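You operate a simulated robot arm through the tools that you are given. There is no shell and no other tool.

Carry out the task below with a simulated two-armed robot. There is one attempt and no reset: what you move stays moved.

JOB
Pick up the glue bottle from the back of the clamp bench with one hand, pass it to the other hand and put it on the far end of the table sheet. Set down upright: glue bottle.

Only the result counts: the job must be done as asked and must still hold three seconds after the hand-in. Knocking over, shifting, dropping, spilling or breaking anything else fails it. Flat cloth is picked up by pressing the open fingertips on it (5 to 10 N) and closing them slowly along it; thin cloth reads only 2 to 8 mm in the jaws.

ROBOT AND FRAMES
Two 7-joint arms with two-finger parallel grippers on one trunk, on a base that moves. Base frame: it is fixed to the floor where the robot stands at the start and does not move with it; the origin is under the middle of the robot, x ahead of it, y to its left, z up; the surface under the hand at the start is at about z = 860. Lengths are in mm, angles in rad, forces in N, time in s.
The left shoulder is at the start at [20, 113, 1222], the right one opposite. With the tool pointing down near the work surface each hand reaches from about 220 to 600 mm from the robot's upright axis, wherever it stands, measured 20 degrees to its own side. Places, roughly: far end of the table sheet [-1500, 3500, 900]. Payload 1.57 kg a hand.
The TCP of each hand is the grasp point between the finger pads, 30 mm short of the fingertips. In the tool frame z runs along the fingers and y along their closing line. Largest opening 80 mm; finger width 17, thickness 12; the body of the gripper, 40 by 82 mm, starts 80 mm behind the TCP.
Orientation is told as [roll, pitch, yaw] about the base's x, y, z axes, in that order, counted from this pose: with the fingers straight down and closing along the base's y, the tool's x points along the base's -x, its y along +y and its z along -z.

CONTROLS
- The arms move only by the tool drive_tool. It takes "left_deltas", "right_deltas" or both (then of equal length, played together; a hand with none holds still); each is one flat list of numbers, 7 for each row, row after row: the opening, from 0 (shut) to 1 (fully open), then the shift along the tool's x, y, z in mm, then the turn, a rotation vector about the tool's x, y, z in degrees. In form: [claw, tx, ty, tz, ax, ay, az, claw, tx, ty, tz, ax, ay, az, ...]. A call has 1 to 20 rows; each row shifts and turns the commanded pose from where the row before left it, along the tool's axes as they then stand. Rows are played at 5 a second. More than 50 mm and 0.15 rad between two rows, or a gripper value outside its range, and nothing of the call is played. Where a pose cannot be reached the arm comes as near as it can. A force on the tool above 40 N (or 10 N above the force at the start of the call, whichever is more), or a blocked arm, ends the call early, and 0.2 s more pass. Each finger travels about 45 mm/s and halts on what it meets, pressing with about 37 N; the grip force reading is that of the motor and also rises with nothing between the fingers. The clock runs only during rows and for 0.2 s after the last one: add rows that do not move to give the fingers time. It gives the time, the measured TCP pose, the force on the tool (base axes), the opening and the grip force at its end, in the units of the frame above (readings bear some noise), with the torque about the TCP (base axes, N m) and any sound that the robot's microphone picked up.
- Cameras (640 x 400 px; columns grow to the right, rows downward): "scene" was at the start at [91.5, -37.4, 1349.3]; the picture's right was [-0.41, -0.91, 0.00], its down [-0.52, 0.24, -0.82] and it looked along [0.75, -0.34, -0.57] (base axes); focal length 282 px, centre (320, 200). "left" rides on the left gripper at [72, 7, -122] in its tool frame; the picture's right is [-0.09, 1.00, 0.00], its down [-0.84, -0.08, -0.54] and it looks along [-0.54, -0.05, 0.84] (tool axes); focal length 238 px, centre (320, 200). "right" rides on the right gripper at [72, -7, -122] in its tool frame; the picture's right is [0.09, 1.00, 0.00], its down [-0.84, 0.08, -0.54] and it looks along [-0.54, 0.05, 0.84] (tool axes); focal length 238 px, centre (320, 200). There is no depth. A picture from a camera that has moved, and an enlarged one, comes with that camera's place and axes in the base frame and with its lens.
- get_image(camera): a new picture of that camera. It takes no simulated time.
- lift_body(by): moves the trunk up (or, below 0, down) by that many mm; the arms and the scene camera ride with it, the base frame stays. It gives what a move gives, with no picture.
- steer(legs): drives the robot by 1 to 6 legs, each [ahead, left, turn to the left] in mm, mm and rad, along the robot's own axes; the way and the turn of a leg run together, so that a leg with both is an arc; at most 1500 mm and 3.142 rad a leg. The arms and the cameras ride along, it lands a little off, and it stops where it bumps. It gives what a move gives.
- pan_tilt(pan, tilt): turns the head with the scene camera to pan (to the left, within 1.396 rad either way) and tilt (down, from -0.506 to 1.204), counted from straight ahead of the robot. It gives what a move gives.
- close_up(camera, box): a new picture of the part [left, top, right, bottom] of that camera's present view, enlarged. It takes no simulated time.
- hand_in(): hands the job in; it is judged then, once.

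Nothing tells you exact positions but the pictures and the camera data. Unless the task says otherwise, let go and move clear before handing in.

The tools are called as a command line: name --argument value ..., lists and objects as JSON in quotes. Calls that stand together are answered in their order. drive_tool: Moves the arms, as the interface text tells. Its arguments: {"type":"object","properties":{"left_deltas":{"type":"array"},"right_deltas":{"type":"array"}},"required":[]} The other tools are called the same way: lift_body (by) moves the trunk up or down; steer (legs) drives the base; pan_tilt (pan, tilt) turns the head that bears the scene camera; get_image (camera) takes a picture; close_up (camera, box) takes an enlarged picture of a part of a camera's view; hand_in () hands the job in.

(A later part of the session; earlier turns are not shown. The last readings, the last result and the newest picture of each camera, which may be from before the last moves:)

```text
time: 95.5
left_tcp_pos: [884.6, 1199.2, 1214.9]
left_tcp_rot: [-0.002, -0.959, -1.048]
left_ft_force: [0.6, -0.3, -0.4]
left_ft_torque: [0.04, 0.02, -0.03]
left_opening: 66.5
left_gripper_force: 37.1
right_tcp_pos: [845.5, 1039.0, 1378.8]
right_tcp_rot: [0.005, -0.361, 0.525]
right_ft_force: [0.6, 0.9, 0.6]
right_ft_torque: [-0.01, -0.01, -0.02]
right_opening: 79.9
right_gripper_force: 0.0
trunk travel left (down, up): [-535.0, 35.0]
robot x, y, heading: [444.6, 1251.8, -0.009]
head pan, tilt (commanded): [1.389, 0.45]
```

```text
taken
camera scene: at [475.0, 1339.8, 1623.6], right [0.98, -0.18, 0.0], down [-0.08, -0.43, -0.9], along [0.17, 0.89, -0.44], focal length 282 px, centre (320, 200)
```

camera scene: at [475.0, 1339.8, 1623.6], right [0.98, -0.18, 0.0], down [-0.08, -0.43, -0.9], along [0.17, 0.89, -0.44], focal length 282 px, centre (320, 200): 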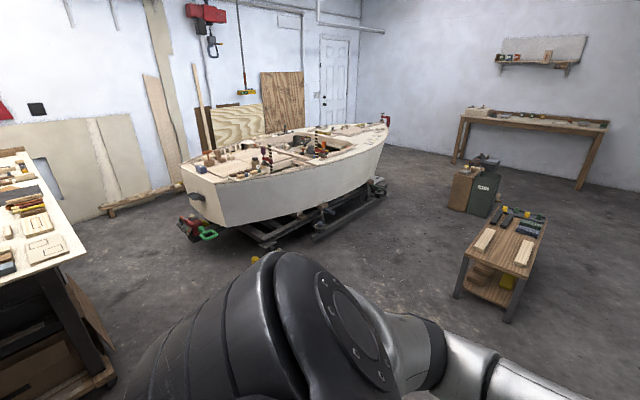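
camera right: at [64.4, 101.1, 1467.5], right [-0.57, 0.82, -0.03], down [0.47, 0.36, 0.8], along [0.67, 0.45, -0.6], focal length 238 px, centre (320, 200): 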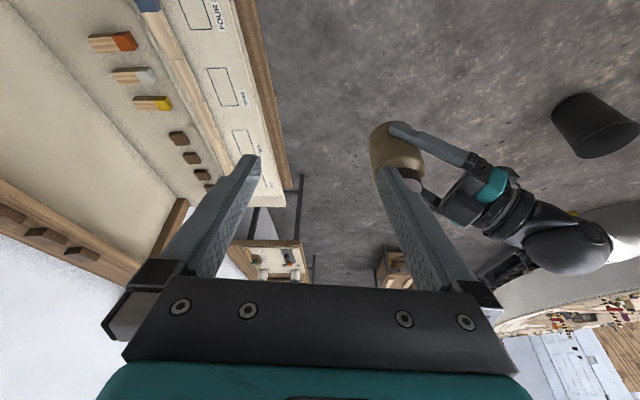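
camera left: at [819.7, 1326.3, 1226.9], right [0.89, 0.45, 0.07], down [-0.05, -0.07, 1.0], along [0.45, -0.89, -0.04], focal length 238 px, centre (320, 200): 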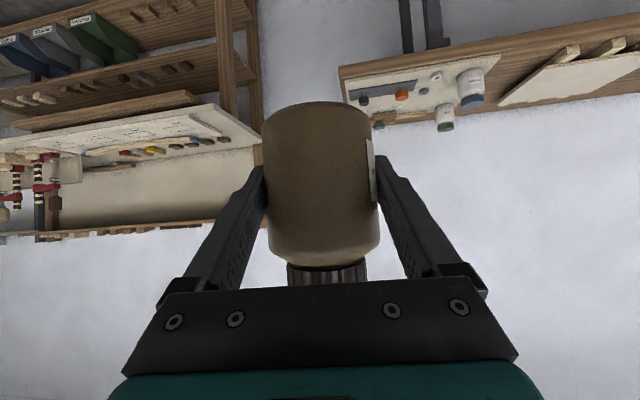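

The corridor between the table and the boat's stern is about 900 mm wide, with free floor. I'll turn right on the spot by 2.52 rad so that the robot will face the table from that corridor.

steer --legs '[[0, 0, -1.26]]'

get_image --camera "left"

steer --legs '[[0, 0, -1.26]]'

get_image --camera "left"

pan_tilt --pan -1.1 --tilt 0.4

get_image --camera "scene"

```text
time: 99.0
left_tcp_pos: [532.1, 816.3, 1215.9]
left_tcp_rot: [-0.002, -0.958, -2.31]
left_ft_force: [0.1, -0.2, -0.3]
left_ft_torque: [0.0, -0.02, -0.01]
left_opening: 66.1
left_gripper_force: 37.6
right_tcp_pos: [367.1, 807.0, 1379.0]
right_tcp_rot: [0.003, -0.36, -0.735]
right_ft_force: [0.5, 0.5, 0.7]
right_ft_torque: [0.04, -0.02, -0.03]
right_opening: 80.0
right_gripper_force: 0.1
trunk travel left (down, up): [-535.0, 35.0]
robot x, y, heading: [448.4, 1248.0, -1.261]
head pan, tilt (commanded): [1.389, 0.45]
```

```text
taken
camera left: at [631.2, 917.6, 1226.9], right [0.7, -0.71, 0.07], down [-0.08, 0.02, 1.0], along [-0.71, -0.7, -0.04], focal length 238 px, centre (320, 200)
```

left: 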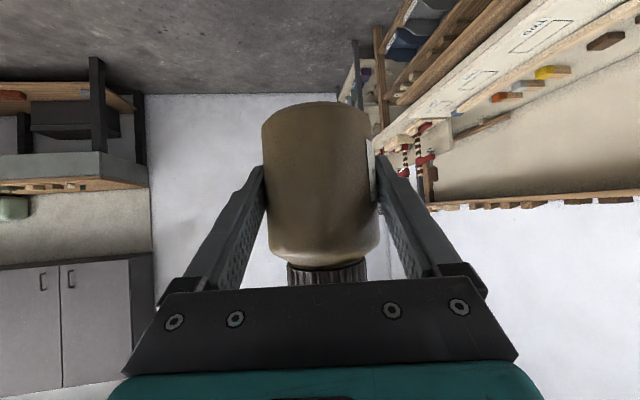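

```text
time: 102.6
left_tcp_pos: [58.0, 1040.6, 1215.7]
left_tcp_rot: [-0.003, -0.958, 2.701]
left_ft_force: [0.7, -0.6, -0.8]
left_ft_torque: [-0.04, -0.03, 0.01]
left_opening: 66.4
left_gripper_force: 36.9
right_tcp_pos: [-1.0, 1196.5, 1378.3]
right_tcp_rot: [0.004, -0.363, -2.008]
right_ft_force: [0.3, 0.1, -0.6]
right_ft_torque: [-0.02, 0.01, -0.01]
right_opening: 79.9
right_gripper_force: 0.0
trunk travel left (down, up): [-535.0, 35.0]
robot x, y, heading: [446.5, 1250.9, -2.542]
head pan, tilt (commanded): [1.389, 0.45]
```

```text
taken
camera left: at [182.1, 975.3, 1226.8], right [-0.47, -0.88, 0.07], down [0.0, 0.09, 1.0], along [-0.88, 0.47, -0.04], focal length 238 px, centre (320, 200)
```

left: 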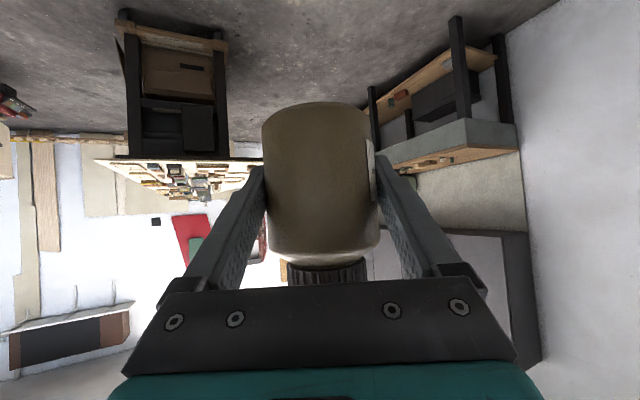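

```text
time: 104.8
left_tcp_pos: [58.9, 1040.3, 1215.1]
left_tcp_rot: [-0.001, -0.959, 2.703]
left_ft_force: [0.1, -0.7, -0.2]
left_ft_torque: [-0.02, -0.03, -0.01]
left_opening: 66.5
left_gripper_force: 36.9
right_tcp_pos: [-1.5, 1195.9, 1377.9]
right_tcp_rot: [0.002, -0.36, -2.007]
right_ft_force: [0.2, 0.3, 0.3]
right_ft_torque: [0.0, -0.01, -0.02]
right_opening: 80.1
right_gripper_force: 0.0
trunk travel left (down, up): [-535.0, 35.0]
robot x, y, heading: [448.3, 1249.0, -2.537]
head pan, tilt (commanded): [-1.1, 0.4]
```

```text
taken
camera scene: at [357.7, 1287.4, 1628.3], right [0.47, 0.88, 0.0], down [0.34, -0.18, -0.92], along [-0.81, 0.44, -0.39], focal length 282 px, centre (320, 200)
```

scene: 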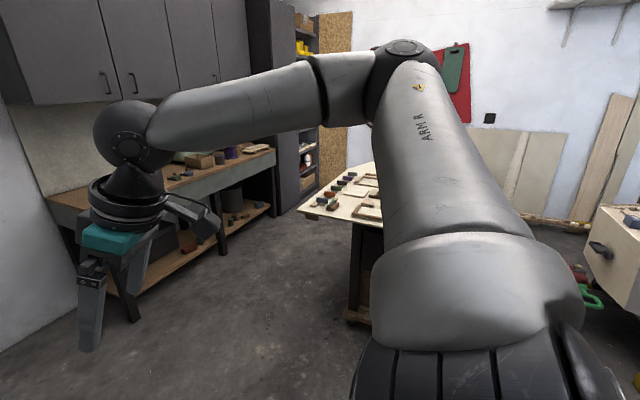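

The robot now faces towards the table side, bottle steady. I'll drive sideways along the open floor to (480, 2300).

steer --legs '[[-621, -847, 0]]'

get_image --camera "left"

pan_tilt --pan -0.6 --tilt 0.35

get_image --camera "scene"

```text
time: 110.2
left_tcp_pos: [91.9, 2092.6, 1214.3]
left_tcp_rot: [-0.002, -0.958, 2.693]
left_ft_force: [-1.4, -0.5, 0.2]
left_ft_torque: [-0.03, -0.03, -0.01]
left_opening: 66.6
left_gripper_force: 36.9
right_tcp_pos: [31.5, 2249.0, 1378.3]
right_tcp_rot: [0.005, -0.361, -2.016]
right_ft_force: [0.2, -0.8, -0.2]
right_ft_torque: [-0.01, 0.0, -0.02]
right_opening: 80.1
right_gripper_force: 0.1
trunk travel left (down, up): [-535.0, 35.0]
robot x, y, heading: [479.7, 2301.3, -2.541]
head pan, tilt (commanded): [-1.1, 0.4]
```

```text
taken
camera left: at [213.9, 2026.2, 1226.8], right [-0.48, -0.87, 0.07], down [0.0, 0.09, 1.0], along [-0.88, 0.48, -0.04], focal length 238 px, centre (320, 200)
```

left: 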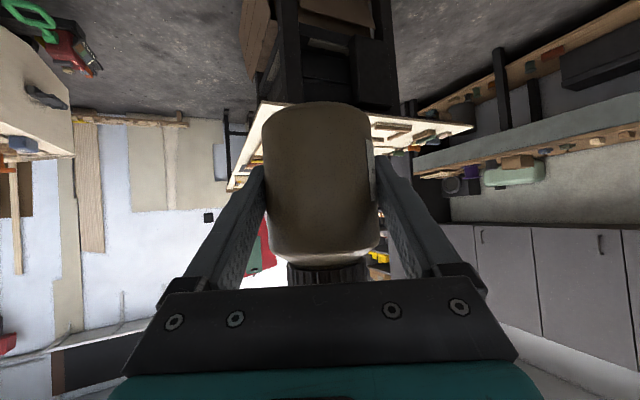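

```text
time: 111.2
left_tcp_pos: [90.9, 2092.7, 1214.8]
left_tcp_rot: [-0.002, -0.958, 2.693]
left_ft_force: [-0.1, 0.4, -0.3]
left_ft_torque: [-0.03, -0.04, -0.01]
left_opening: 66.2
left_gripper_force: 37.0
right_tcp_pos: [32.1, 2248.3, 1378.9]
right_tcp_rot: [0.003, -0.363, -2.015]
right_ft_force: [-0.8, 0.4, 0.1]
right_ft_torque: [0.0, -0.03, 0.01]
right_opening: 79.7
right_gripper_force: 0.0
trunk travel left (down, up): [-535.0, 35.0]
robot x, y, heading: [480.7, 2299.0, -2.54]
head pan, tilt (commanded): [-0.6, 0.351]
```

```text
taken
camera scene: at [380.3, 2292.6, 1632.8], right [0.0, 1.0, 0.0], down [0.34, 0.0, -0.94], along [-0.94, 0.0, -0.34], focal length 282 px, centre (320, 200)
```

scene: 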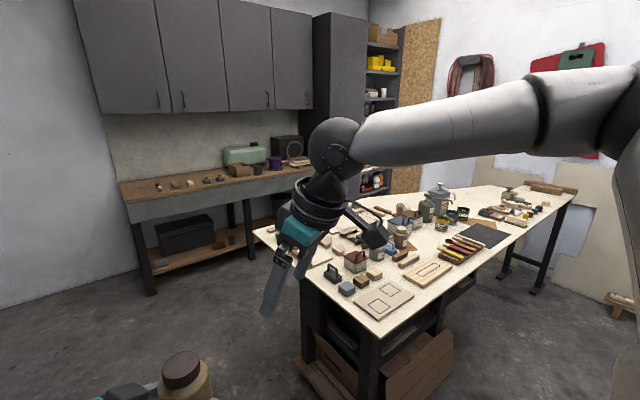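

From here I can see the whole table. I'll enlarge it to judge the far end.

close_up --camera "scene" --box '[380, 160, 600, 300]'

close_up --camera "scene" --box '[160, 310, 320, 400]'

```text
2.86 times, centred on (490, 230) of scene
camera zoom: at [380.3, 2292.6, 1632.8], right [0.0, 1.0, 0.0], down [0.34, 0.0, -0.94], along [-0.94, 0.0, -0.34], focal length 805 px, centre (-166, 114)
```

zoom: 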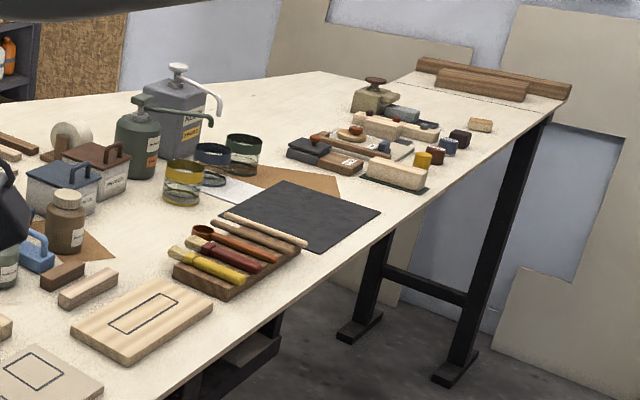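

```text
4.00 times, centred on (240, 355) of scene
camera zoom: at [380.3, 2292.6, 1632.8], right [0.0, 1.0, 0.0], down [0.34, 0.0, -0.94], along [-0.94, 0.0, -0.34], focal length 1128 px, centre (640, -420)
```

zoom: 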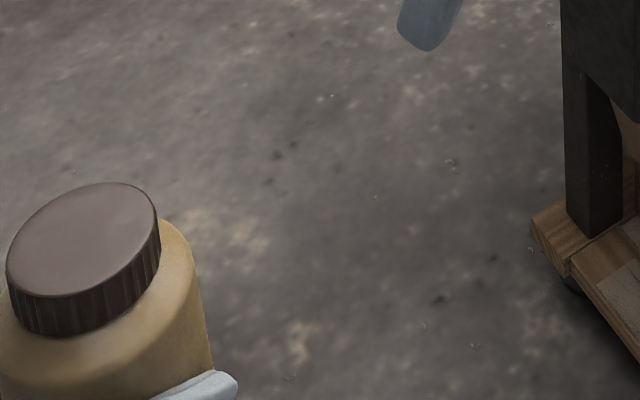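

The nominal spot (-1500, 3500) is bare sheet just beyond a group of tools, and everything on the table stays below z ≈ 1100, under the carried bottle. I'll drive on along the corridor in two legs, checking in between.

steer --legs '[[93, -900, 0]]'

get_image --camera "left"

pan_tilt --pan -0.75 --tilt 0.4

get_image --camera "scene"

```text
time: 115.9
left_tcp_pos: [-488.8, 2777.0, 1214.4]
left_tcp_rot: [-0.003, -0.957, 2.694]
left_ft_force: [-0.2, 0.5, -0.4]
left_ft_torque: [-0.01, -0.03, -0.02]
left_opening: 66.2
left_gripper_force: 37.0
right_tcp_pos: [-547.4, 2932.6, 1378.3]
right_tcp_rot: [0.004, -0.361, -2.016]
right_ft_force: [-0.6, -0.1, 0.3]
right_ft_torque: [-0.02, 0.01, 0.02]
right_opening: 80.2
right_gripper_force: 0.0
trunk travel left (down, up): [-535.0, 35.0]
robot x, y, heading: [-97.8, 2982.6, -2.548]
head pan, tilt (commanded): [-0.6, 0.351]
```

```text
taken
camera left: at [-365.2, 2710.1, 1226.7], right [-0.48, -0.87, 0.07], down [0.0, 0.09, 1.0], along [-0.88, 0.48, -0.04], focal length 238 px, centre (320, 200)
```

left: 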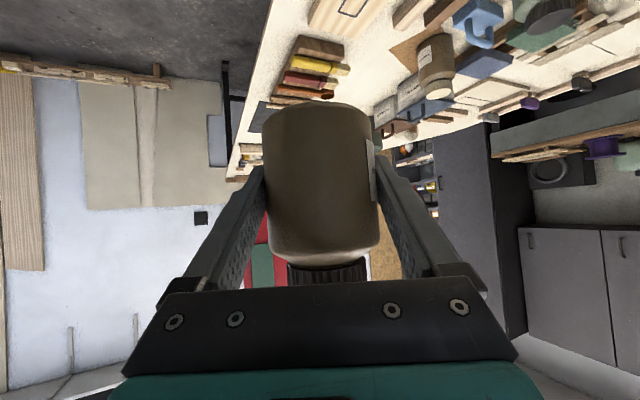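

```text
time: 116.6
left_tcp_pos: [-489.3, 2775.7, 1214.8]
left_tcp_rot: [-0.001, -0.956, 2.694]
left_ft_force: [0.6, 0.1, 0.0]
left_ft_torque: [0.0, -0.01, -0.02]
left_opening: 66.4
left_gripper_force: 36.6
right_tcp_pos: [-547.1, 2933.0, 1377.2]
right_tcp_rot: [0.001, -0.363, -2.019]
right_ft_force: [0.4, 0.3, 0.1]
right_ft_torque: [-0.01, 0.01, -0.02]
right_opening: 79.9
right_gripper_force: 0.0
trunk travel left (down, up): [-535.0, 35.0]
robot x, y, heading: [-97.9, 2980.5, -2.545]
head pan, tilt (commanded): [-0.75, 0.4]
```

```text
taken
camera scene: at [-196.9, 2990.1, 1628.3], right [0.15, 0.99, 0.0], down [0.38, -0.06, -0.92], along [-0.91, 0.14, -0.39], focal length 282 px, centre (320, 200)
```

scene: 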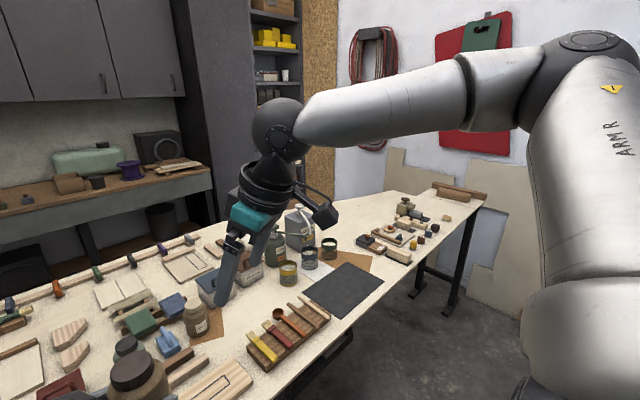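

The bottle is steady and the far half of the sheet is in view. I'll enlarge it to map the free spot.

close_up --camera "scene" --box '[270, 170, 500, 320]'

```text
2.67 times, centred on (385, 245) of scene
camera zoom: at [-196.9, 2990.1, 1628.3], right [0.15, 0.99, 0.0], down [0.38, -0.06, -0.92], along [-0.91, 0.14, -0.39], focal length 752 px, centre (147, 80)
```

zoom: 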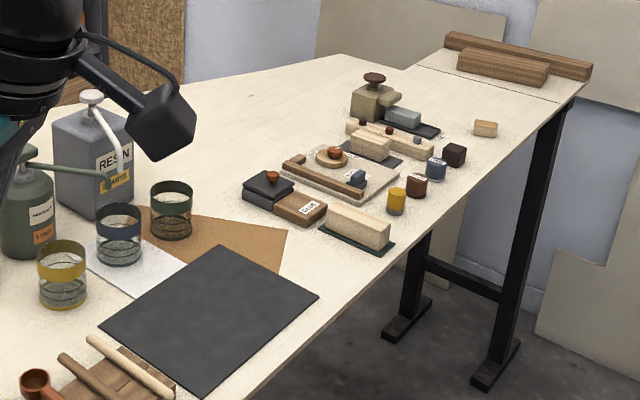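

The bare area left of the tool tray, around (-1560, 3440), is a good spot, with over 80 mm to the nearest tool. I'll drive further along the corridor, first about 700 mm.

steer --legs '[[31, -700, 0]]'

get_image --camera "left"

pan_tilt --pan -0.45 --tilt 0.5

get_image --camera "scene"

```text
time: 120.5
left_tcp_pos: [-910.7, 3343.9, 1214.4]
left_tcp_rot: [-0.003, -0.955, 2.694]
left_ft_force: [-0.2, 0.8, 0.3]
left_ft_torque: [-0.03, -0.05, -0.01]
left_opening: 66.5
left_gripper_force: 36.8
right_tcp_pos: [-968.6, 3499.6, 1378.8]
right_tcp_rot: [0.004, -0.361, -2.017]
right_ft_force: [-0.1, -0.3, -0.5]
right_ft_torque: [-0.01, -0.01, 0.0]
right_opening: 80.1
right_gripper_force: 0.1
trunk travel left (down, up): [-535.0, 35.0]
robot x, y, heading: [-517.2, 3547.4, -2.543]
head pan, tilt (commanded): [-0.75, 0.4]
```

```text
taken
camera left: at [-786.6, 3276.6, 1226.7], right [-0.48, -0.87, 0.07], down [0.0, 0.09, 1.0], along [-0.88, 0.48, -0.04], focal length 238 px, centre (320, 200)
```

left: 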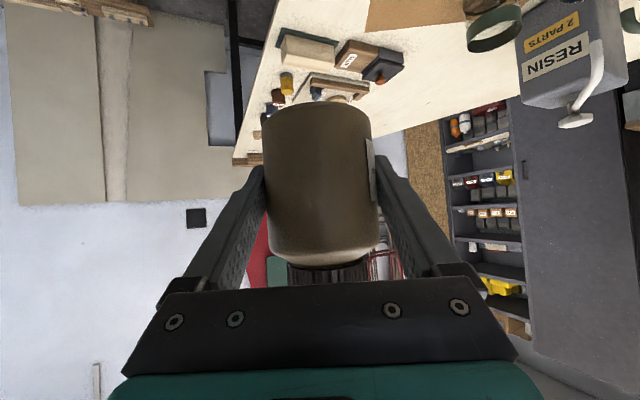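

```text
time: 121.3
left_tcp_pos: [-909.2, 3342.8, 1213.9]
left_tcp_rot: [-0.002, -0.956, 2.693]
left_ft_force: [0.3, -0.2, 0.0]
left_ft_torque: [-0.03, -0.04, 0.01]
left_opening: 66.2
left_gripper_force: 36.8
right_tcp_pos: [-969.1, 3498.9, 1377.4]
right_tcp_rot: [0.001, -0.362, -2.016]
right_ft_force: [0.2, 0.3, -0.2]
right_ft_torque: [-0.01, 0.01, 0.02]
right_opening: 80.2
right_gripper_force: 0.1
trunk travel left (down, up): [-535.0, 35.0]
robot x, y, heading: [-517.1, 3549.9, -2.544]
head pan, tilt (commanded): [-0.45, 0.499]
```

```text
taken
camera scene: at [-616.7, 3529.1, 1619.2], right [-0.15, 0.99, 0.0], down [0.47, 0.07, -0.88], along [-0.87, -0.13, -0.48], focal length 282 px, centre (320, 200)
```

scene: 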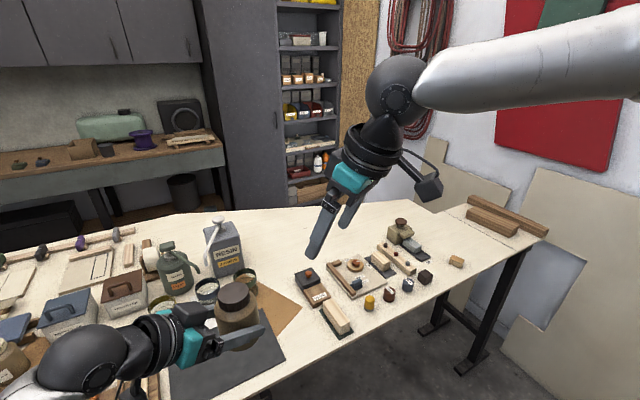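

The route is clear. I'll drive the remaining 450 mm sideways to come level with the chosen spot.

steer --legs '[[23, -453, 0]]'

pan_tilt --pan -0.1 --tilt 0.6

get_image --camera "scene"

get_image --camera "left"

get_image --camera "right"

```text
time: 124.0
left_tcp_pos: [-1182.3, 3701.7, 1213.4]
left_tcp_rot: [-0.005, -0.956, 2.698]
left_ft_force: [-0.1, 1.0, -0.3]
left_ft_torque: [-0.02, -0.04, -0.01]
left_opening: 66.2
left_gripper_force: 37.0
right_tcp_pos: [-1241.8, 3858.0, 1378.8]
right_tcp_rot: [0.001, -0.362, -2.01]
right_ft_force: [-0.2, 1.3, -0.4]
right_ft_torque: [-0.03, -0.03, 0.01]
right_opening: 80.0
right_gripper_force: 0.2
trunk travel left (down, up): [-535.0, 35.0]
robot x, y, heading: [-794.9, 3911.5, -2.543]
head pan, tilt (commanded): [-0.45, 0.499]
```

```text
time: 124.8
left_tcp_pos: [-1182.8, 3701.6, 1214.0]
left_tcp_rot: [-0.001, -0.957, 2.699]
left_ft_force: [-0.2, -1.1, 0.6]
left_ft_torque: [0.0, -0.03, -0.04]
left_opening: 66.3
left_gripper_force: 36.6
right_tcp_pos: [-1240.9, 3858.1, 1378.6]
right_tcp_rot: [0.001, -0.361, -2.01]
right_ft_force: [-0.3, 0.5, -0.5]
right_ft_torque: [0.0, 0.0, 0.0]
right_opening: 80.1
right_gripper_force: 0.2
trunk travel left (down, up): [-535.0, 35.0]
robot x, y, heading: [-792.0, 3908.5, -2.539]
head pan, tilt (commanded): [-0.099, 0.6]
```

```text
taken
camera scene: at [-878.1, 3860.3, 1610.1], right [-0.48, 0.88, 0.0], down [0.5, 0.27, -0.83], along [-0.72, -0.4, -0.56], focal length 282 px, centre (320, 200)
```

scene: 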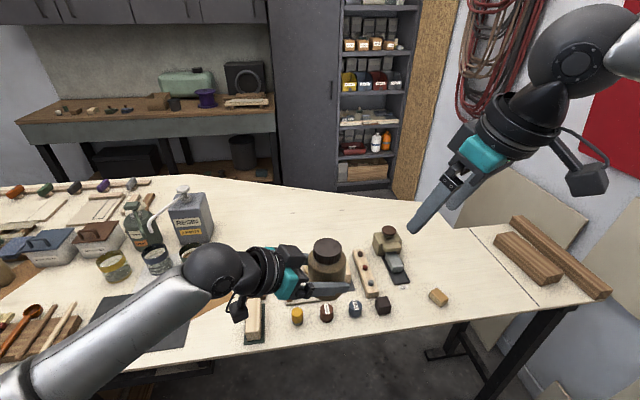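

```text
taken
camera left: at [-1058.9, 3635.4, 1226.4], right [-0.48, -0.88, 0.07], down [0.0, 0.09, 1.0], along [-0.88, 0.47, -0.04], focal length 238 px, centre (320, 200)
```

left: 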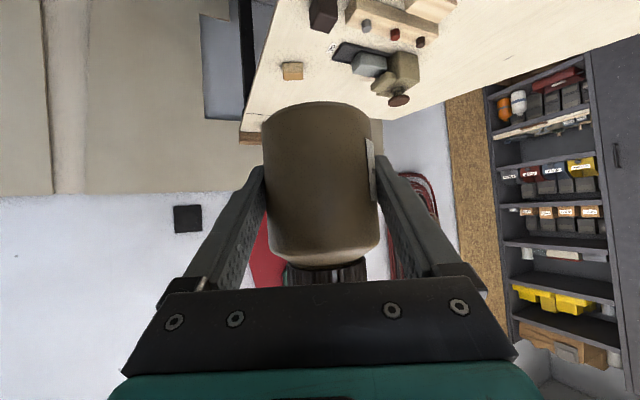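

```text
taken
camera right: at [-1200.4, 3959.9, 1467.7], right [0.94, -0.35, -0.03], down [-0.18, -0.57, 0.8], along [-0.29, -0.75, -0.6], focal length 238 px, centre (320, 200)
```

right: 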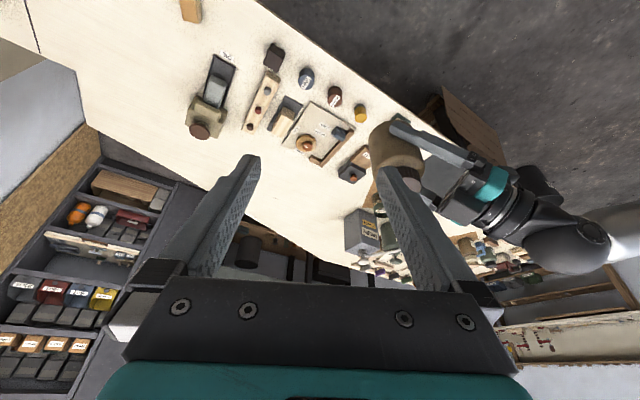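

I'm level with the free area. I'll enlarge the scene and right-hand views to fix the positions of the neighbouring things.

close_up --camera "scene" --box '[160, 170, 560, 350]'

close_up --camera "right" --box '[160, 0, 440, 280]'

```text
1.60 times, centred on (360, 260) of scene
camera zoom: at [-878.1, 3860.3, 1610.1], right [-0.48, 0.88, 0.0], down [0.5, 0.27, -0.83], along [-0.72, -0.4, -0.56], focal length 451 px, centre (256, 104)
```

zoom: 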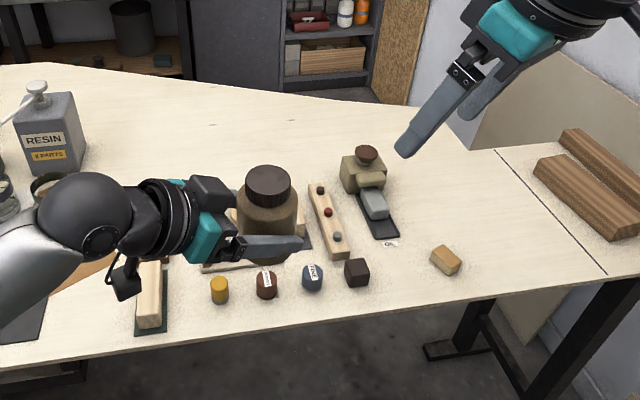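

```text
1.43 times, centred on (300, 140) of right
camera zoom: at [-1200.4, 3959.9, 1467.7], right [0.94, -0.35, -0.03], down [-0.18, -0.57, 0.8], along [-0.29, -0.75, -0.6], focal length 340 px, centre (349, 286)
```

zoom: 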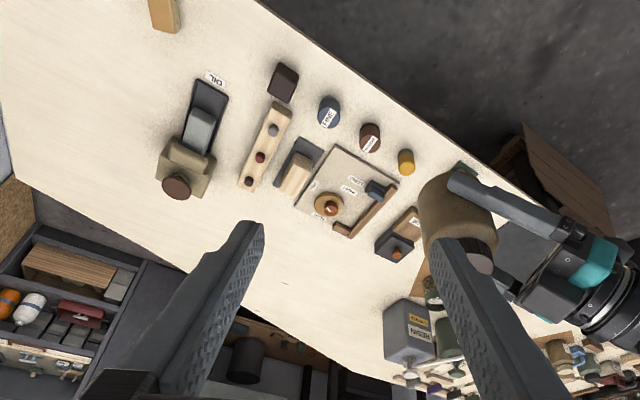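

The layout is clear: I'll aim for about (-1570, 3445), bare sheet between the tray and the left edge. First I raise the right hand out of the way and extend the left hand forward slowly.

drive_tool --right_deltas '[1, -3, 0, -30, 0, 0, 0, 1, -3, 0, -30, 0, 0, 0, 1, -3, 0, -30, 0, 0, 0, 1, 0, 0, 0, 0, 0, 0]'

drive_tool --left_deltas '[0.75, -0.87, 2.59, 1.24, 0, 0, 0, 0.75, -1.74, 5.18, 2.47, 0, 0, 0, 0.75, -1.74, 5.18, 2.47, 0, 0, 0, 0.75, -1.74, 5.18, 2.47, 0, 0, 0, 0.75, -1.74, 5.18, 2.47, 0, 0, 0, 0.75, -1.74, 5.18, 2.47, 0, 0, 0, 0.75, -1.74, 5.18, 2.47, 0, 0, 0, 0.75, -1.74, 5.18, 2.47, 0, 0, 0, 0.75, -1.74, 5.18, 2.47, 0, 0, 0, 0.75, -1.74, 5.18, 2.47, 0, 0, 0, 0.75, -1.74, 5.18, 2.47, 0, 0, 0, 0.75, -1.74, 5.18, 2.47, 0, 0, 0, 0.75, -0.87, 2.59, 1.24, 0, 0, 0, 0.75, 0, 0, 0, 0, 0, 0]'

get_image --camera "left"

get_image --camera "scene"

```text
time: 125.8
left_tcp_pos: [-1184.1, 3701.5, 1214.7]
left_tcp_rot: [-0.003, -0.958, 2.698]
left_ft_force: [0.4, 0.7, 0.0]
left_ft_torque: [-0.02, -0.01, 0.01]
left_opening: 66.3
left_gripper_force: 37.3
right_tcp_pos: [-1232.7, 3877.8, 1466.5]
right_tcp_rot: [0.002, -0.361, -2.01]
right_ft_force: [0.0, -0.2, -0.3]
right_ft_torque: [0.03, -0.04, 0.0]
right_opening: 79.9
right_gripper_force: 0.0
trunk travel left (down, up): [-535.0, 35.0]
robot x, y, heading: [-794.9, 3912.0, -2.541]
head pan, tilt (commanded): [-0.099, 0.6]
```

```text
time: 128.8
left_tcp_pos: [-1242.2, 3661.6, 1214.0]
left_tcp_rot: [-0.001, -0.958, 2.7]
left_ft_force: [0.0, 0.2, 0.0]
left_ft_torque: [-0.01, -0.04, 0.03]
left_opening: 66.5
left_gripper_force: 36.8
right_tcp_pos: [-1232.4, 3877.8, 1466.1]
right_tcp_rot: [0.0, -0.362, -2.01]
right_ft_force: [-0.4, -0.5, -0.3]
right_ft_torque: [0.03, 0.0, 0.0]
right_opening: 79.9
right_gripper_force: 0.0
trunk travel left (down, up): [-535.0, 35.0]
robot x, y, heading: [-793.1, 3904.5, -2.541]
head pan, tilt (commanded): [-0.099, 0.6]
```

```text
taken
camera left: at [-1118.3, 3594.8, 1226.1], right [-0.48, -0.88, 0.07], down [0.0, 0.09, 1.0], along [-0.88, 0.47, -0.04], focal length 238 px, centre (320, 200)
```

left: 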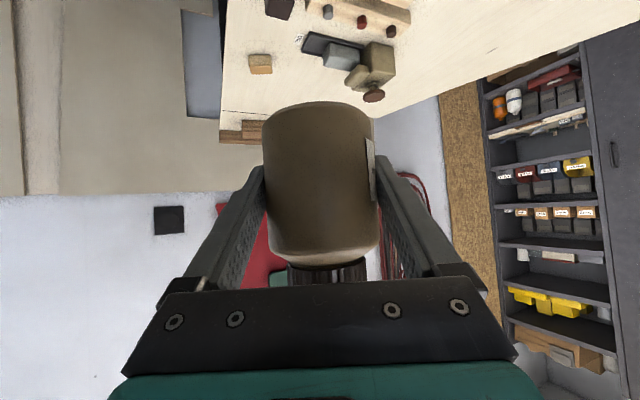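

```text
taken
camera scene: at [-878.2, 3860.4, 1610.1], right [-0.48, 0.88, 0.0], down [0.5, 0.27, -0.82], along [-0.72, -0.4, -0.57], focal length 282 px, centre (320, 200)
```

scene: 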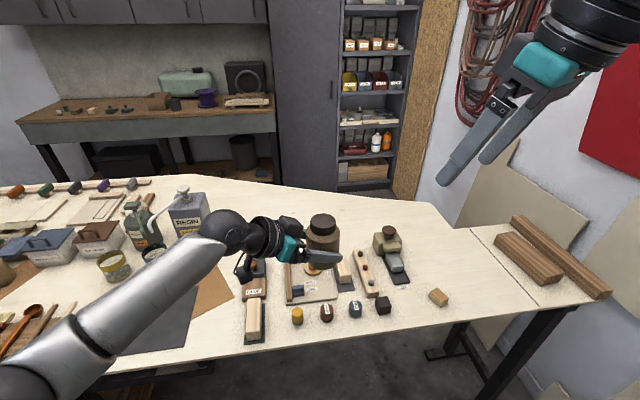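

Extension works without slip. I'll extend another 70 mm the same way.

drive_tool --left_deltas '[0.75, -0.87, 2.59, 1.24, 0, 0, 0, 0.75, -1.74, 5.18, 2.47, 0, 0, 0, 0.75, -1.74, 5.18, 2.47, 0, 0, 0, 0.75, -1.74, 5.18, 2.47, 0, 0, 0, 0.75, -1.74, 5.18, 2.47, 0, 0, 0, 0.75, -1.74, 5.18, 2.47, 0, 0, 0, 0.75, -1.74, 5.18, 2.47, 0, 0, 0, 0.75, -1.74, 5.18, 2.47, 0, 0, 0, 0.75, -1.74, 5.18, 2.47, 0, 0, 0, 0.75, -1.74, 5.18, 2.47, 0, 0, 0, 0.75, -1.74, 5.18, 2.47, 0, 0, 0, 0.75, -1.74, 5.18, 2.47, 0, 0, 0, 0.75, -0.87, 2.59, 1.24, 0, 0, 0, 0.75, 0, 0, 0, 0, 0, 0]'

get_image --camera "left"

get_image --camera "scene"

```text
time: 131.8
left_tcp_pos: [-1302.0, 3620.9, 1214.5]
left_tcp_rot: [-0.002, -0.956, 2.699]
left_ft_force: [0.3, -0.4, -0.2]
left_ft_torque: [0.0, -0.03, -0.03]
left_opening: 66.5
left_gripper_force: 37.7
right_tcp_pos: [-1232.6, 3878.1, 1465.6]
right_tcp_rot: [0.002, -0.362, -2.01]
right_ft_force: [0.3, -0.6, 0.1]
right_ft_torque: [-0.04, 0.0, 0.01]
right_opening: 80.2
right_gripper_force: 0.1
trunk travel left (down, up): [-535.0, 35.0]
robot x, y, heading: [-794.7, 3911.0, -2.54]
head pan, tilt (commanded): [-0.099, 0.6]
```

```text
taken
camera left: at [-1178.5, 3553.8, 1225.6], right [-0.48, -0.88, 0.07], down [0.0, 0.09, 1.0], along [-0.88, 0.47, -0.04], focal length 238 px, centre (320, 200)
```

left: 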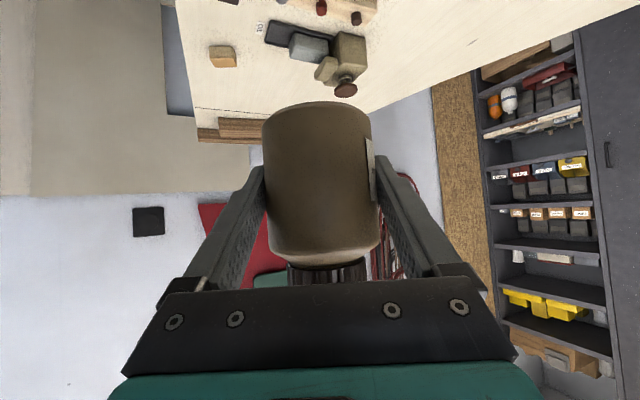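

```text
taken
camera scene: at [-878.2, 3860.3, 1610.1], right [-0.48, 0.88, 0.0], down [0.5, 0.27, -0.82], along [-0.72, -0.4, -0.57], focal length 282 px, centre (320, 200)
```

scene: 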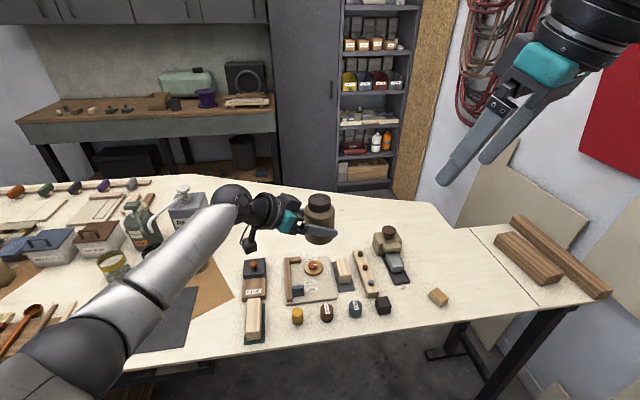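

The arm reaches well. Now I'll drive straight ahead 200 mm towards the table edge and look.

steer --legs '[[200, 0, 0]]'

pan_tilt --pan 0.1 --tilt 1.0

get_image --camera "scene"

get_image --camera "left"

```text
time: 133.4
left_tcp_pos: [-1466.1, 3508.2, 1212.7]
left_tcp_rot: [-0.003, -0.956, 2.697]
left_ft_force: [0.0, -0.2, 0.3]
left_ft_torque: [-0.03, -0.04, -0.04]
left_opening: 66.4
left_gripper_force: 36.8
right_tcp_pos: [-1396.3, 3765.7, 1467.1]
right_tcp_rot: [0.0, -0.362, -2.013]
right_ft_force: [-0.7, 0.7, 0.6]
right_ft_torque: [0.05, 0.02, 0.03]
right_opening: 79.7
right_gripper_force: 0.0
trunk travel left (down, up): [-535.0, 35.0]
robot x, y, heading: [-956.2, 3795.6, -2.538]
head pan, tilt (commanded): [-0.099, 0.6]
```

```text
time: 134.3
left_tcp_pos: [-1466.2, 3508.2, 1212.5]
left_tcp_rot: [-0.003, -0.956, 2.697]
left_ft_force: [-0.1, 0.8, -0.2]
left_ft_torque: [-0.02, -0.03, -0.01]
left_opening: 66.3
left_gripper_force: 36.8
right_tcp_pos: [-1396.4, 3767.3, 1467.2]
right_tcp_rot: [0.002, -0.363, -2.012]
right_ft_force: [0.2, 0.3, -0.3]
right_ft_torque: [-0.01, -0.01, -0.01]
right_opening: 80.1
right_gripper_force: 0.1
trunk travel left (down, up): [-535.0, 35.0]
robot x, y, heading: [-957.4, 3800.2, -2.54]
head pan, tilt (commanded): [0.099, 1.0]
```

```text
taken
camera scene: at [-1017.7, 3745.9, 1578.1], right [-0.64, 0.77, 0.0], down [0.64, 0.54, -0.54], along [-0.41, -0.35, -0.84], focal length 282 px, centre (320, 200)
```

scene: 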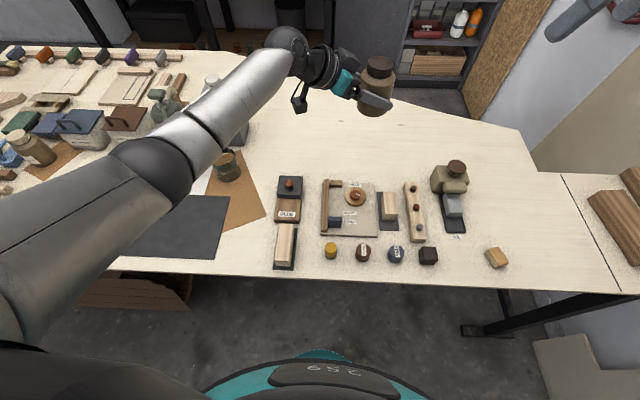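

```text
taken
camera left: at [-1342.3, 3442.2, 1225.5], right [-0.48, -0.88, 0.07], down [0.0, 0.09, 1.0], along [-0.88, 0.48, -0.04], focal length 238 px, centre (320, 200)
```

left: 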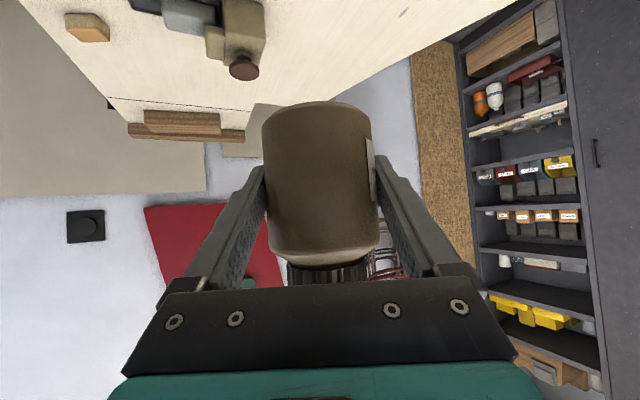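

The base has free floor under the sheet, and the chosen spot is bare. I'll drive ahead the last 118 mm.

steer --legs '[[118, 0, 0]]'

get_image --camera "scene"

get_image --camera "left"

get_image --camera "right"

```text
time: 135.5
left_tcp_pos: [-1564.2, 3441.9, 1212.5]
left_tcp_rot: [-0.001, -0.957, 2.696]
left_ft_force: [0.4, 0.6, -0.9]
left_ft_torque: [0.01, -0.01, 0.0]
left_opening: 66.4
left_gripper_force: 36.8
right_tcp_pos: [-1492.6, 3701.8, 1466.2]
right_tcp_rot: [0.002, -0.361, -2.01]
right_ft_force: [-0.2, -0.3, -0.8]
right_ft_torque: [0.02, -0.02, 0.02]
right_opening: 80.0
right_gripper_force: 0.2
trunk travel left (down, up): [-535.0, 35.0]
robot x, y, heading: [-1052.1, 3728.9, -2.541]
head pan, tilt (commanded): [0.099, 1.0]
```

```text
taken
camera scene: at [-1115.0, 3679.4, 1578.1], right [-0.64, 0.77, 0.0], down [0.64, 0.54, -0.54], along [-0.41, -0.35, -0.84], focal length 282 px, centre (320, 200)
```

scene: 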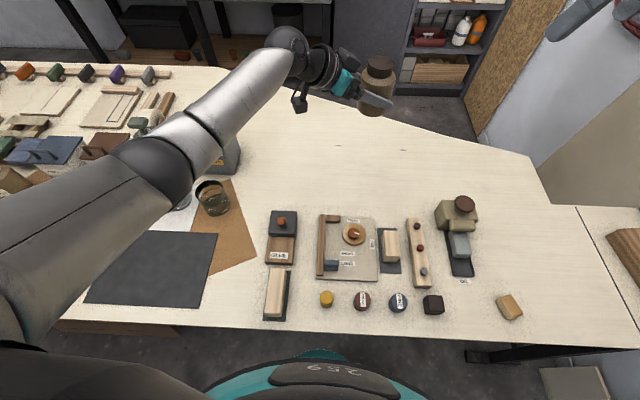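

```text
taken
camera left: at [-1439.9, 3376.2, 1225.3], right [-0.48, -0.87, 0.07], down [0.0, 0.09, 1.0], along [-0.88, 0.48, -0.04], focal length 238 px, centre (320, 200)
```

left: 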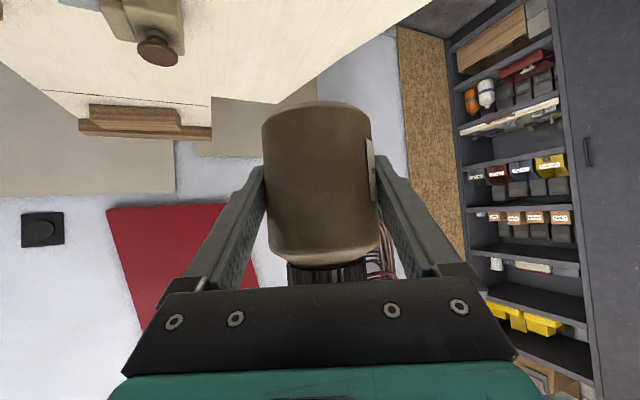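

```text
taken
camera right: at [-1451.4, 3803.1, 1555.3], right [0.94, -0.35, -0.03], down [-0.18, -0.57, 0.8], along [-0.3, -0.75, -0.6], focal length 238 px, centre (320, 200)
```

right: 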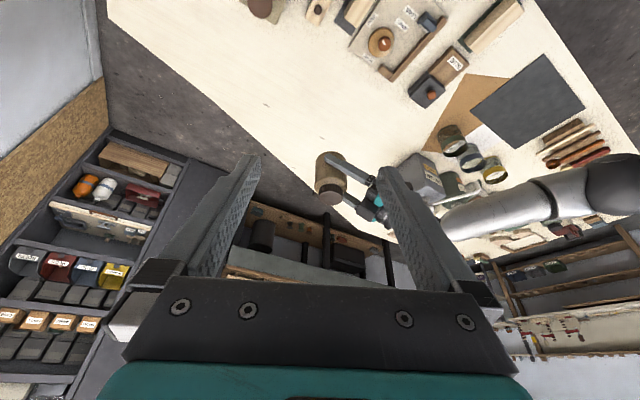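

The bottle's axis is now above (-1570, 3445). The forearm will clear the tool knob below it by about 30 mm, so I'll lower the trunk in stages, first by 150 mm.

lift_body --by -150

get_image --camera "scene"

get_image --camera "left"

get_image --camera "right"

```text
time: 137.3
left_tcp_pos: [-1563.6, 3443.0, 1062.9]
left_tcp_rot: [-0.001, -0.957, 2.695]
left_ft_force: [0.1, 0.1, -0.4]
left_ft_torque: [0.01, -0.02, -0.04]
left_opening: 66.1
left_gripper_force: 36.8
right_tcp_pos: [-1493.1, 3699.6, 1317.6]
right_tcp_rot: [0.001, -0.361, -2.011]
right_ft_force: [0.0, 0.6, 0.6]
right_ft_torque: [-0.02, 0.0, -0.01]
right_opening: 80.1
right_gripper_force: 0.1
trunk travel left (down, up): [-385.0, 185.0]
robot x, y, heading: [-1055.8, 3729.7, -2.543]
head pan, tilt (commanded): [0.099, 1.0]
```

```text
taken
camera scene: at [-1114.6, 3679.6, 1428.2], right [-0.64, 0.77, 0.0], down [0.64, 0.54, -0.54], along [-0.41, -0.35, -0.84], focal length 282 px, centre (320, 200)
```

scene: 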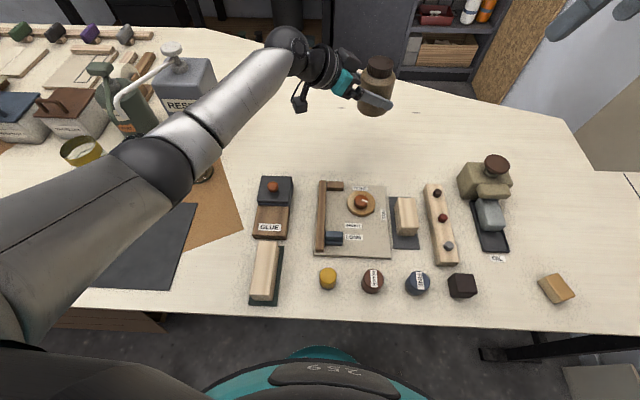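

```text
taken
camera left: at [-1439.6, 3376.4, 1075.6], right [-0.48, -0.87, 0.07], down [0.0, 0.09, 1.0], along [-0.88, 0.48, -0.04], focal length 238 px, centre (320, 200)
```

left: 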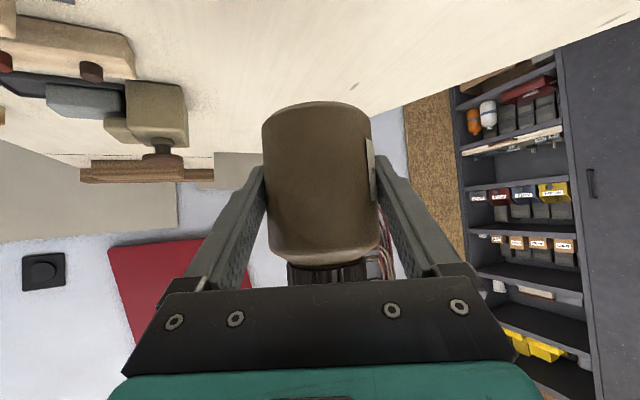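

```text
taken
camera right: at [-1451.0, 3803.3, 1405.5], right [0.94, -0.35, -0.03], down [-0.18, -0.57, 0.8], along [-0.3, -0.75, -0.6], focal length 238 px, centre (320, 200)
```

right: 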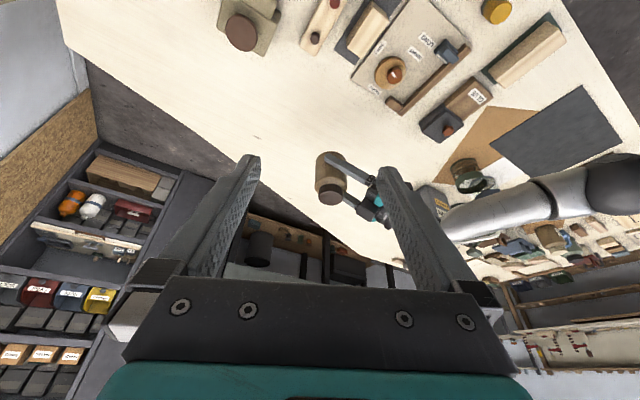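

The lowering is smooth and the spot below the bottle is bare. To find the table height I'll take enlarged views now and after the next step.

close_up --camera "scene" --box '[300, 160, 520, 300]'

close_up --camera "scene" --box '[200, 20, 420, 240]'

close_up --camera "right" --box '[280, 0, 560, 260]'

```text
2.86 times, centred on (410, 230) of scene
camera zoom: at [-1114.6, 3679.6, 1428.2], right [-0.64, 0.77, 0.0], down [0.64, 0.54, -0.54], along [-0.41, -0.35, -0.84], focal length 805 px, centre (63, 114)
```

zoom: 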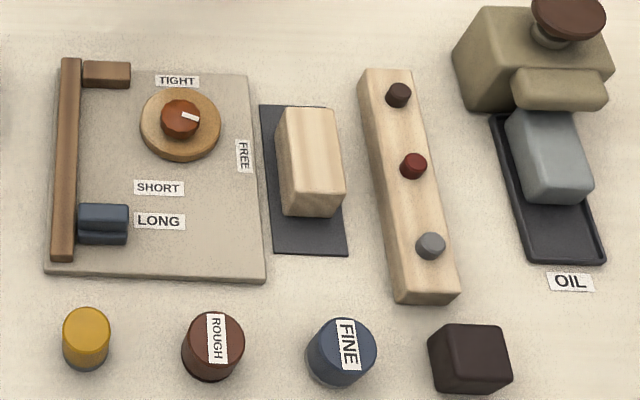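

```text
1.82 times, centred on (310, 130) of scene
camera zoom: at [-1114.6, 3679.6, 1428.2], right [-0.64, 0.77, 0.0], down [0.64, 0.54, -0.54], along [-0.41, -0.35, -0.84], focal length 512 px, centre (338, 327)
```

zoom: 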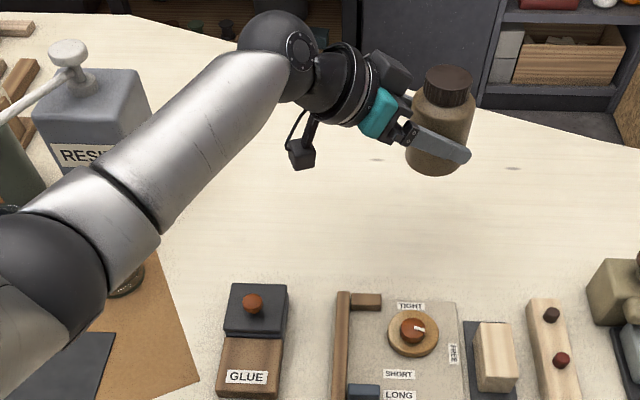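

```text
1.54 times, centred on (420, 130) of right
camera zoom: at [-1451.0, 3803.3, 1405.5], right [0.94, -0.35, -0.03], down [-0.18, -0.57, 0.8], along [-0.3, -0.75, -0.6], focal length 367 px, centre (166, 308)
```

zoom: 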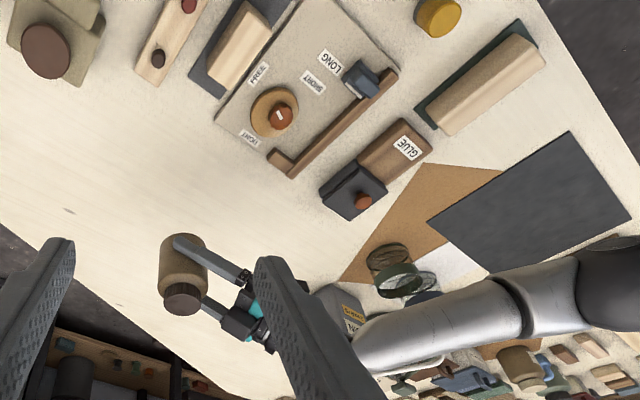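

I'll lower by another 50 mm and compare the same features.

lift_body --by -50

close_up --camera "scene" --box '[300, 160, 520, 300]'

close_up --camera "scene" --box '[200, 20, 420, 240]'

get_image --camera "left"

close_up --camera "right" --box '[280, 0, 560, 260]'

```text
time: 138.2
left_tcp_pos: [-1563.4, 3443.3, 1013.2]
left_tcp_rot: [-0.002, -0.956, 2.695]
left_ft_force: [-0.1, 1.4, -1.0]
left_ft_torque: [0.0, -0.02, 0.04]
left_opening: 66.5
left_gripper_force: 37.0
right_tcp_pos: [-1492.7, 3700.8, 1265.7]
right_tcp_rot: [0.003, -0.36, -2.014]
right_ft_force: [-0.2, 0.9, 0.9]
right_ft_torque: [0.0, -0.02, 0.02]
right_opening: 79.9
right_gripper_force: 0.0
trunk travel left (down, up): [-335.0, 235.0]
robot x, y, heading: [-1054.7, 3734.3, -2.539]
head pan, tilt (commanded): [0.099, 1.0]
```

```text
2.86 times, centred on (410, 230) of scene
camera zoom: at [-1114.5, 3679.7, 1378.1], right [-0.64, 0.77, 0.0], down [0.64, 0.54, -0.54], along [-0.41, -0.35, -0.84], focal length 805 px, centre (63, 114)
```

zoom: 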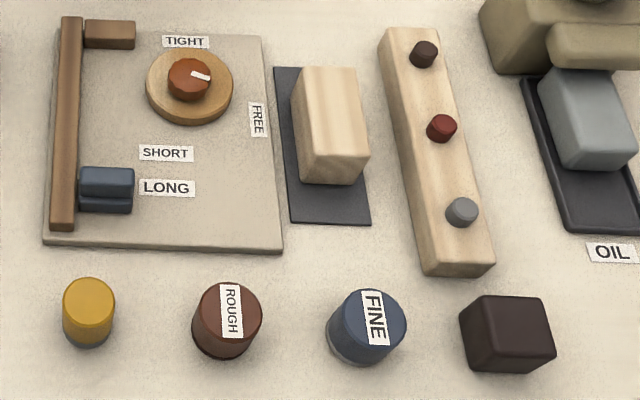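

```text
1.82 times, centred on (310, 130) of scene
camera zoom: at [-1114.5, 3679.7, 1378.1], right [-0.64, 0.77, 0.0], down [0.64, 0.54, -0.54], along [-0.41, -0.35, -0.84], focal length 512 px, centre (338, 327)
```

zoom: 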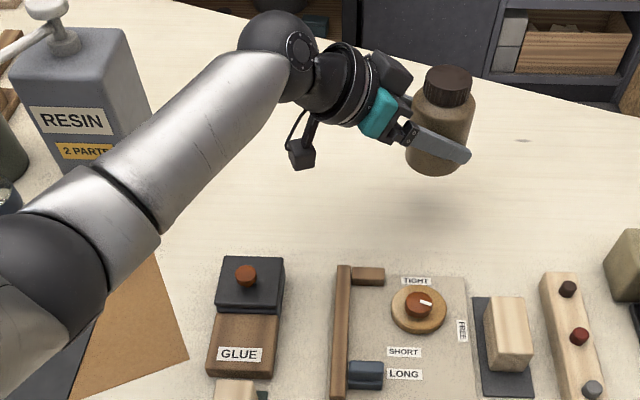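

```text
taken
camera left: at [-1439.6, 3376.4, 1025.5], right [-0.48, -0.87, 0.07], down [0.0, 0.09, 1.0], along [-0.88, 0.48, -0.04], focal length 238 px, centre (320, 200)
```

left: 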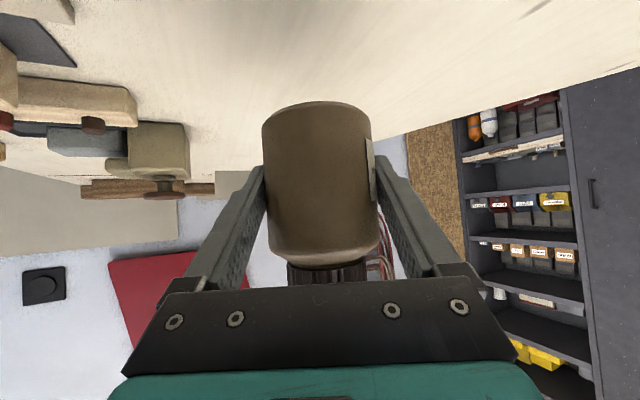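

```text
1.54 times, centred on (420, 130) of right
camera zoom: at [-1450.9, 3803.3, 1355.4], right [0.94, -0.35, -0.03], down [-0.18, -0.57, 0.8], along [-0.3, -0.75, -0.6], focal length 367 px, centre (166, 308)
```

zoom: 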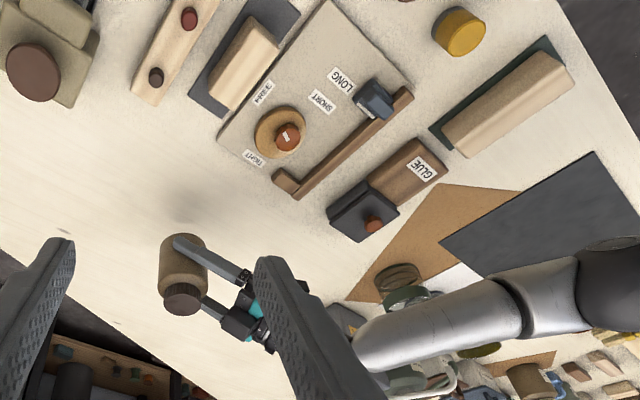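

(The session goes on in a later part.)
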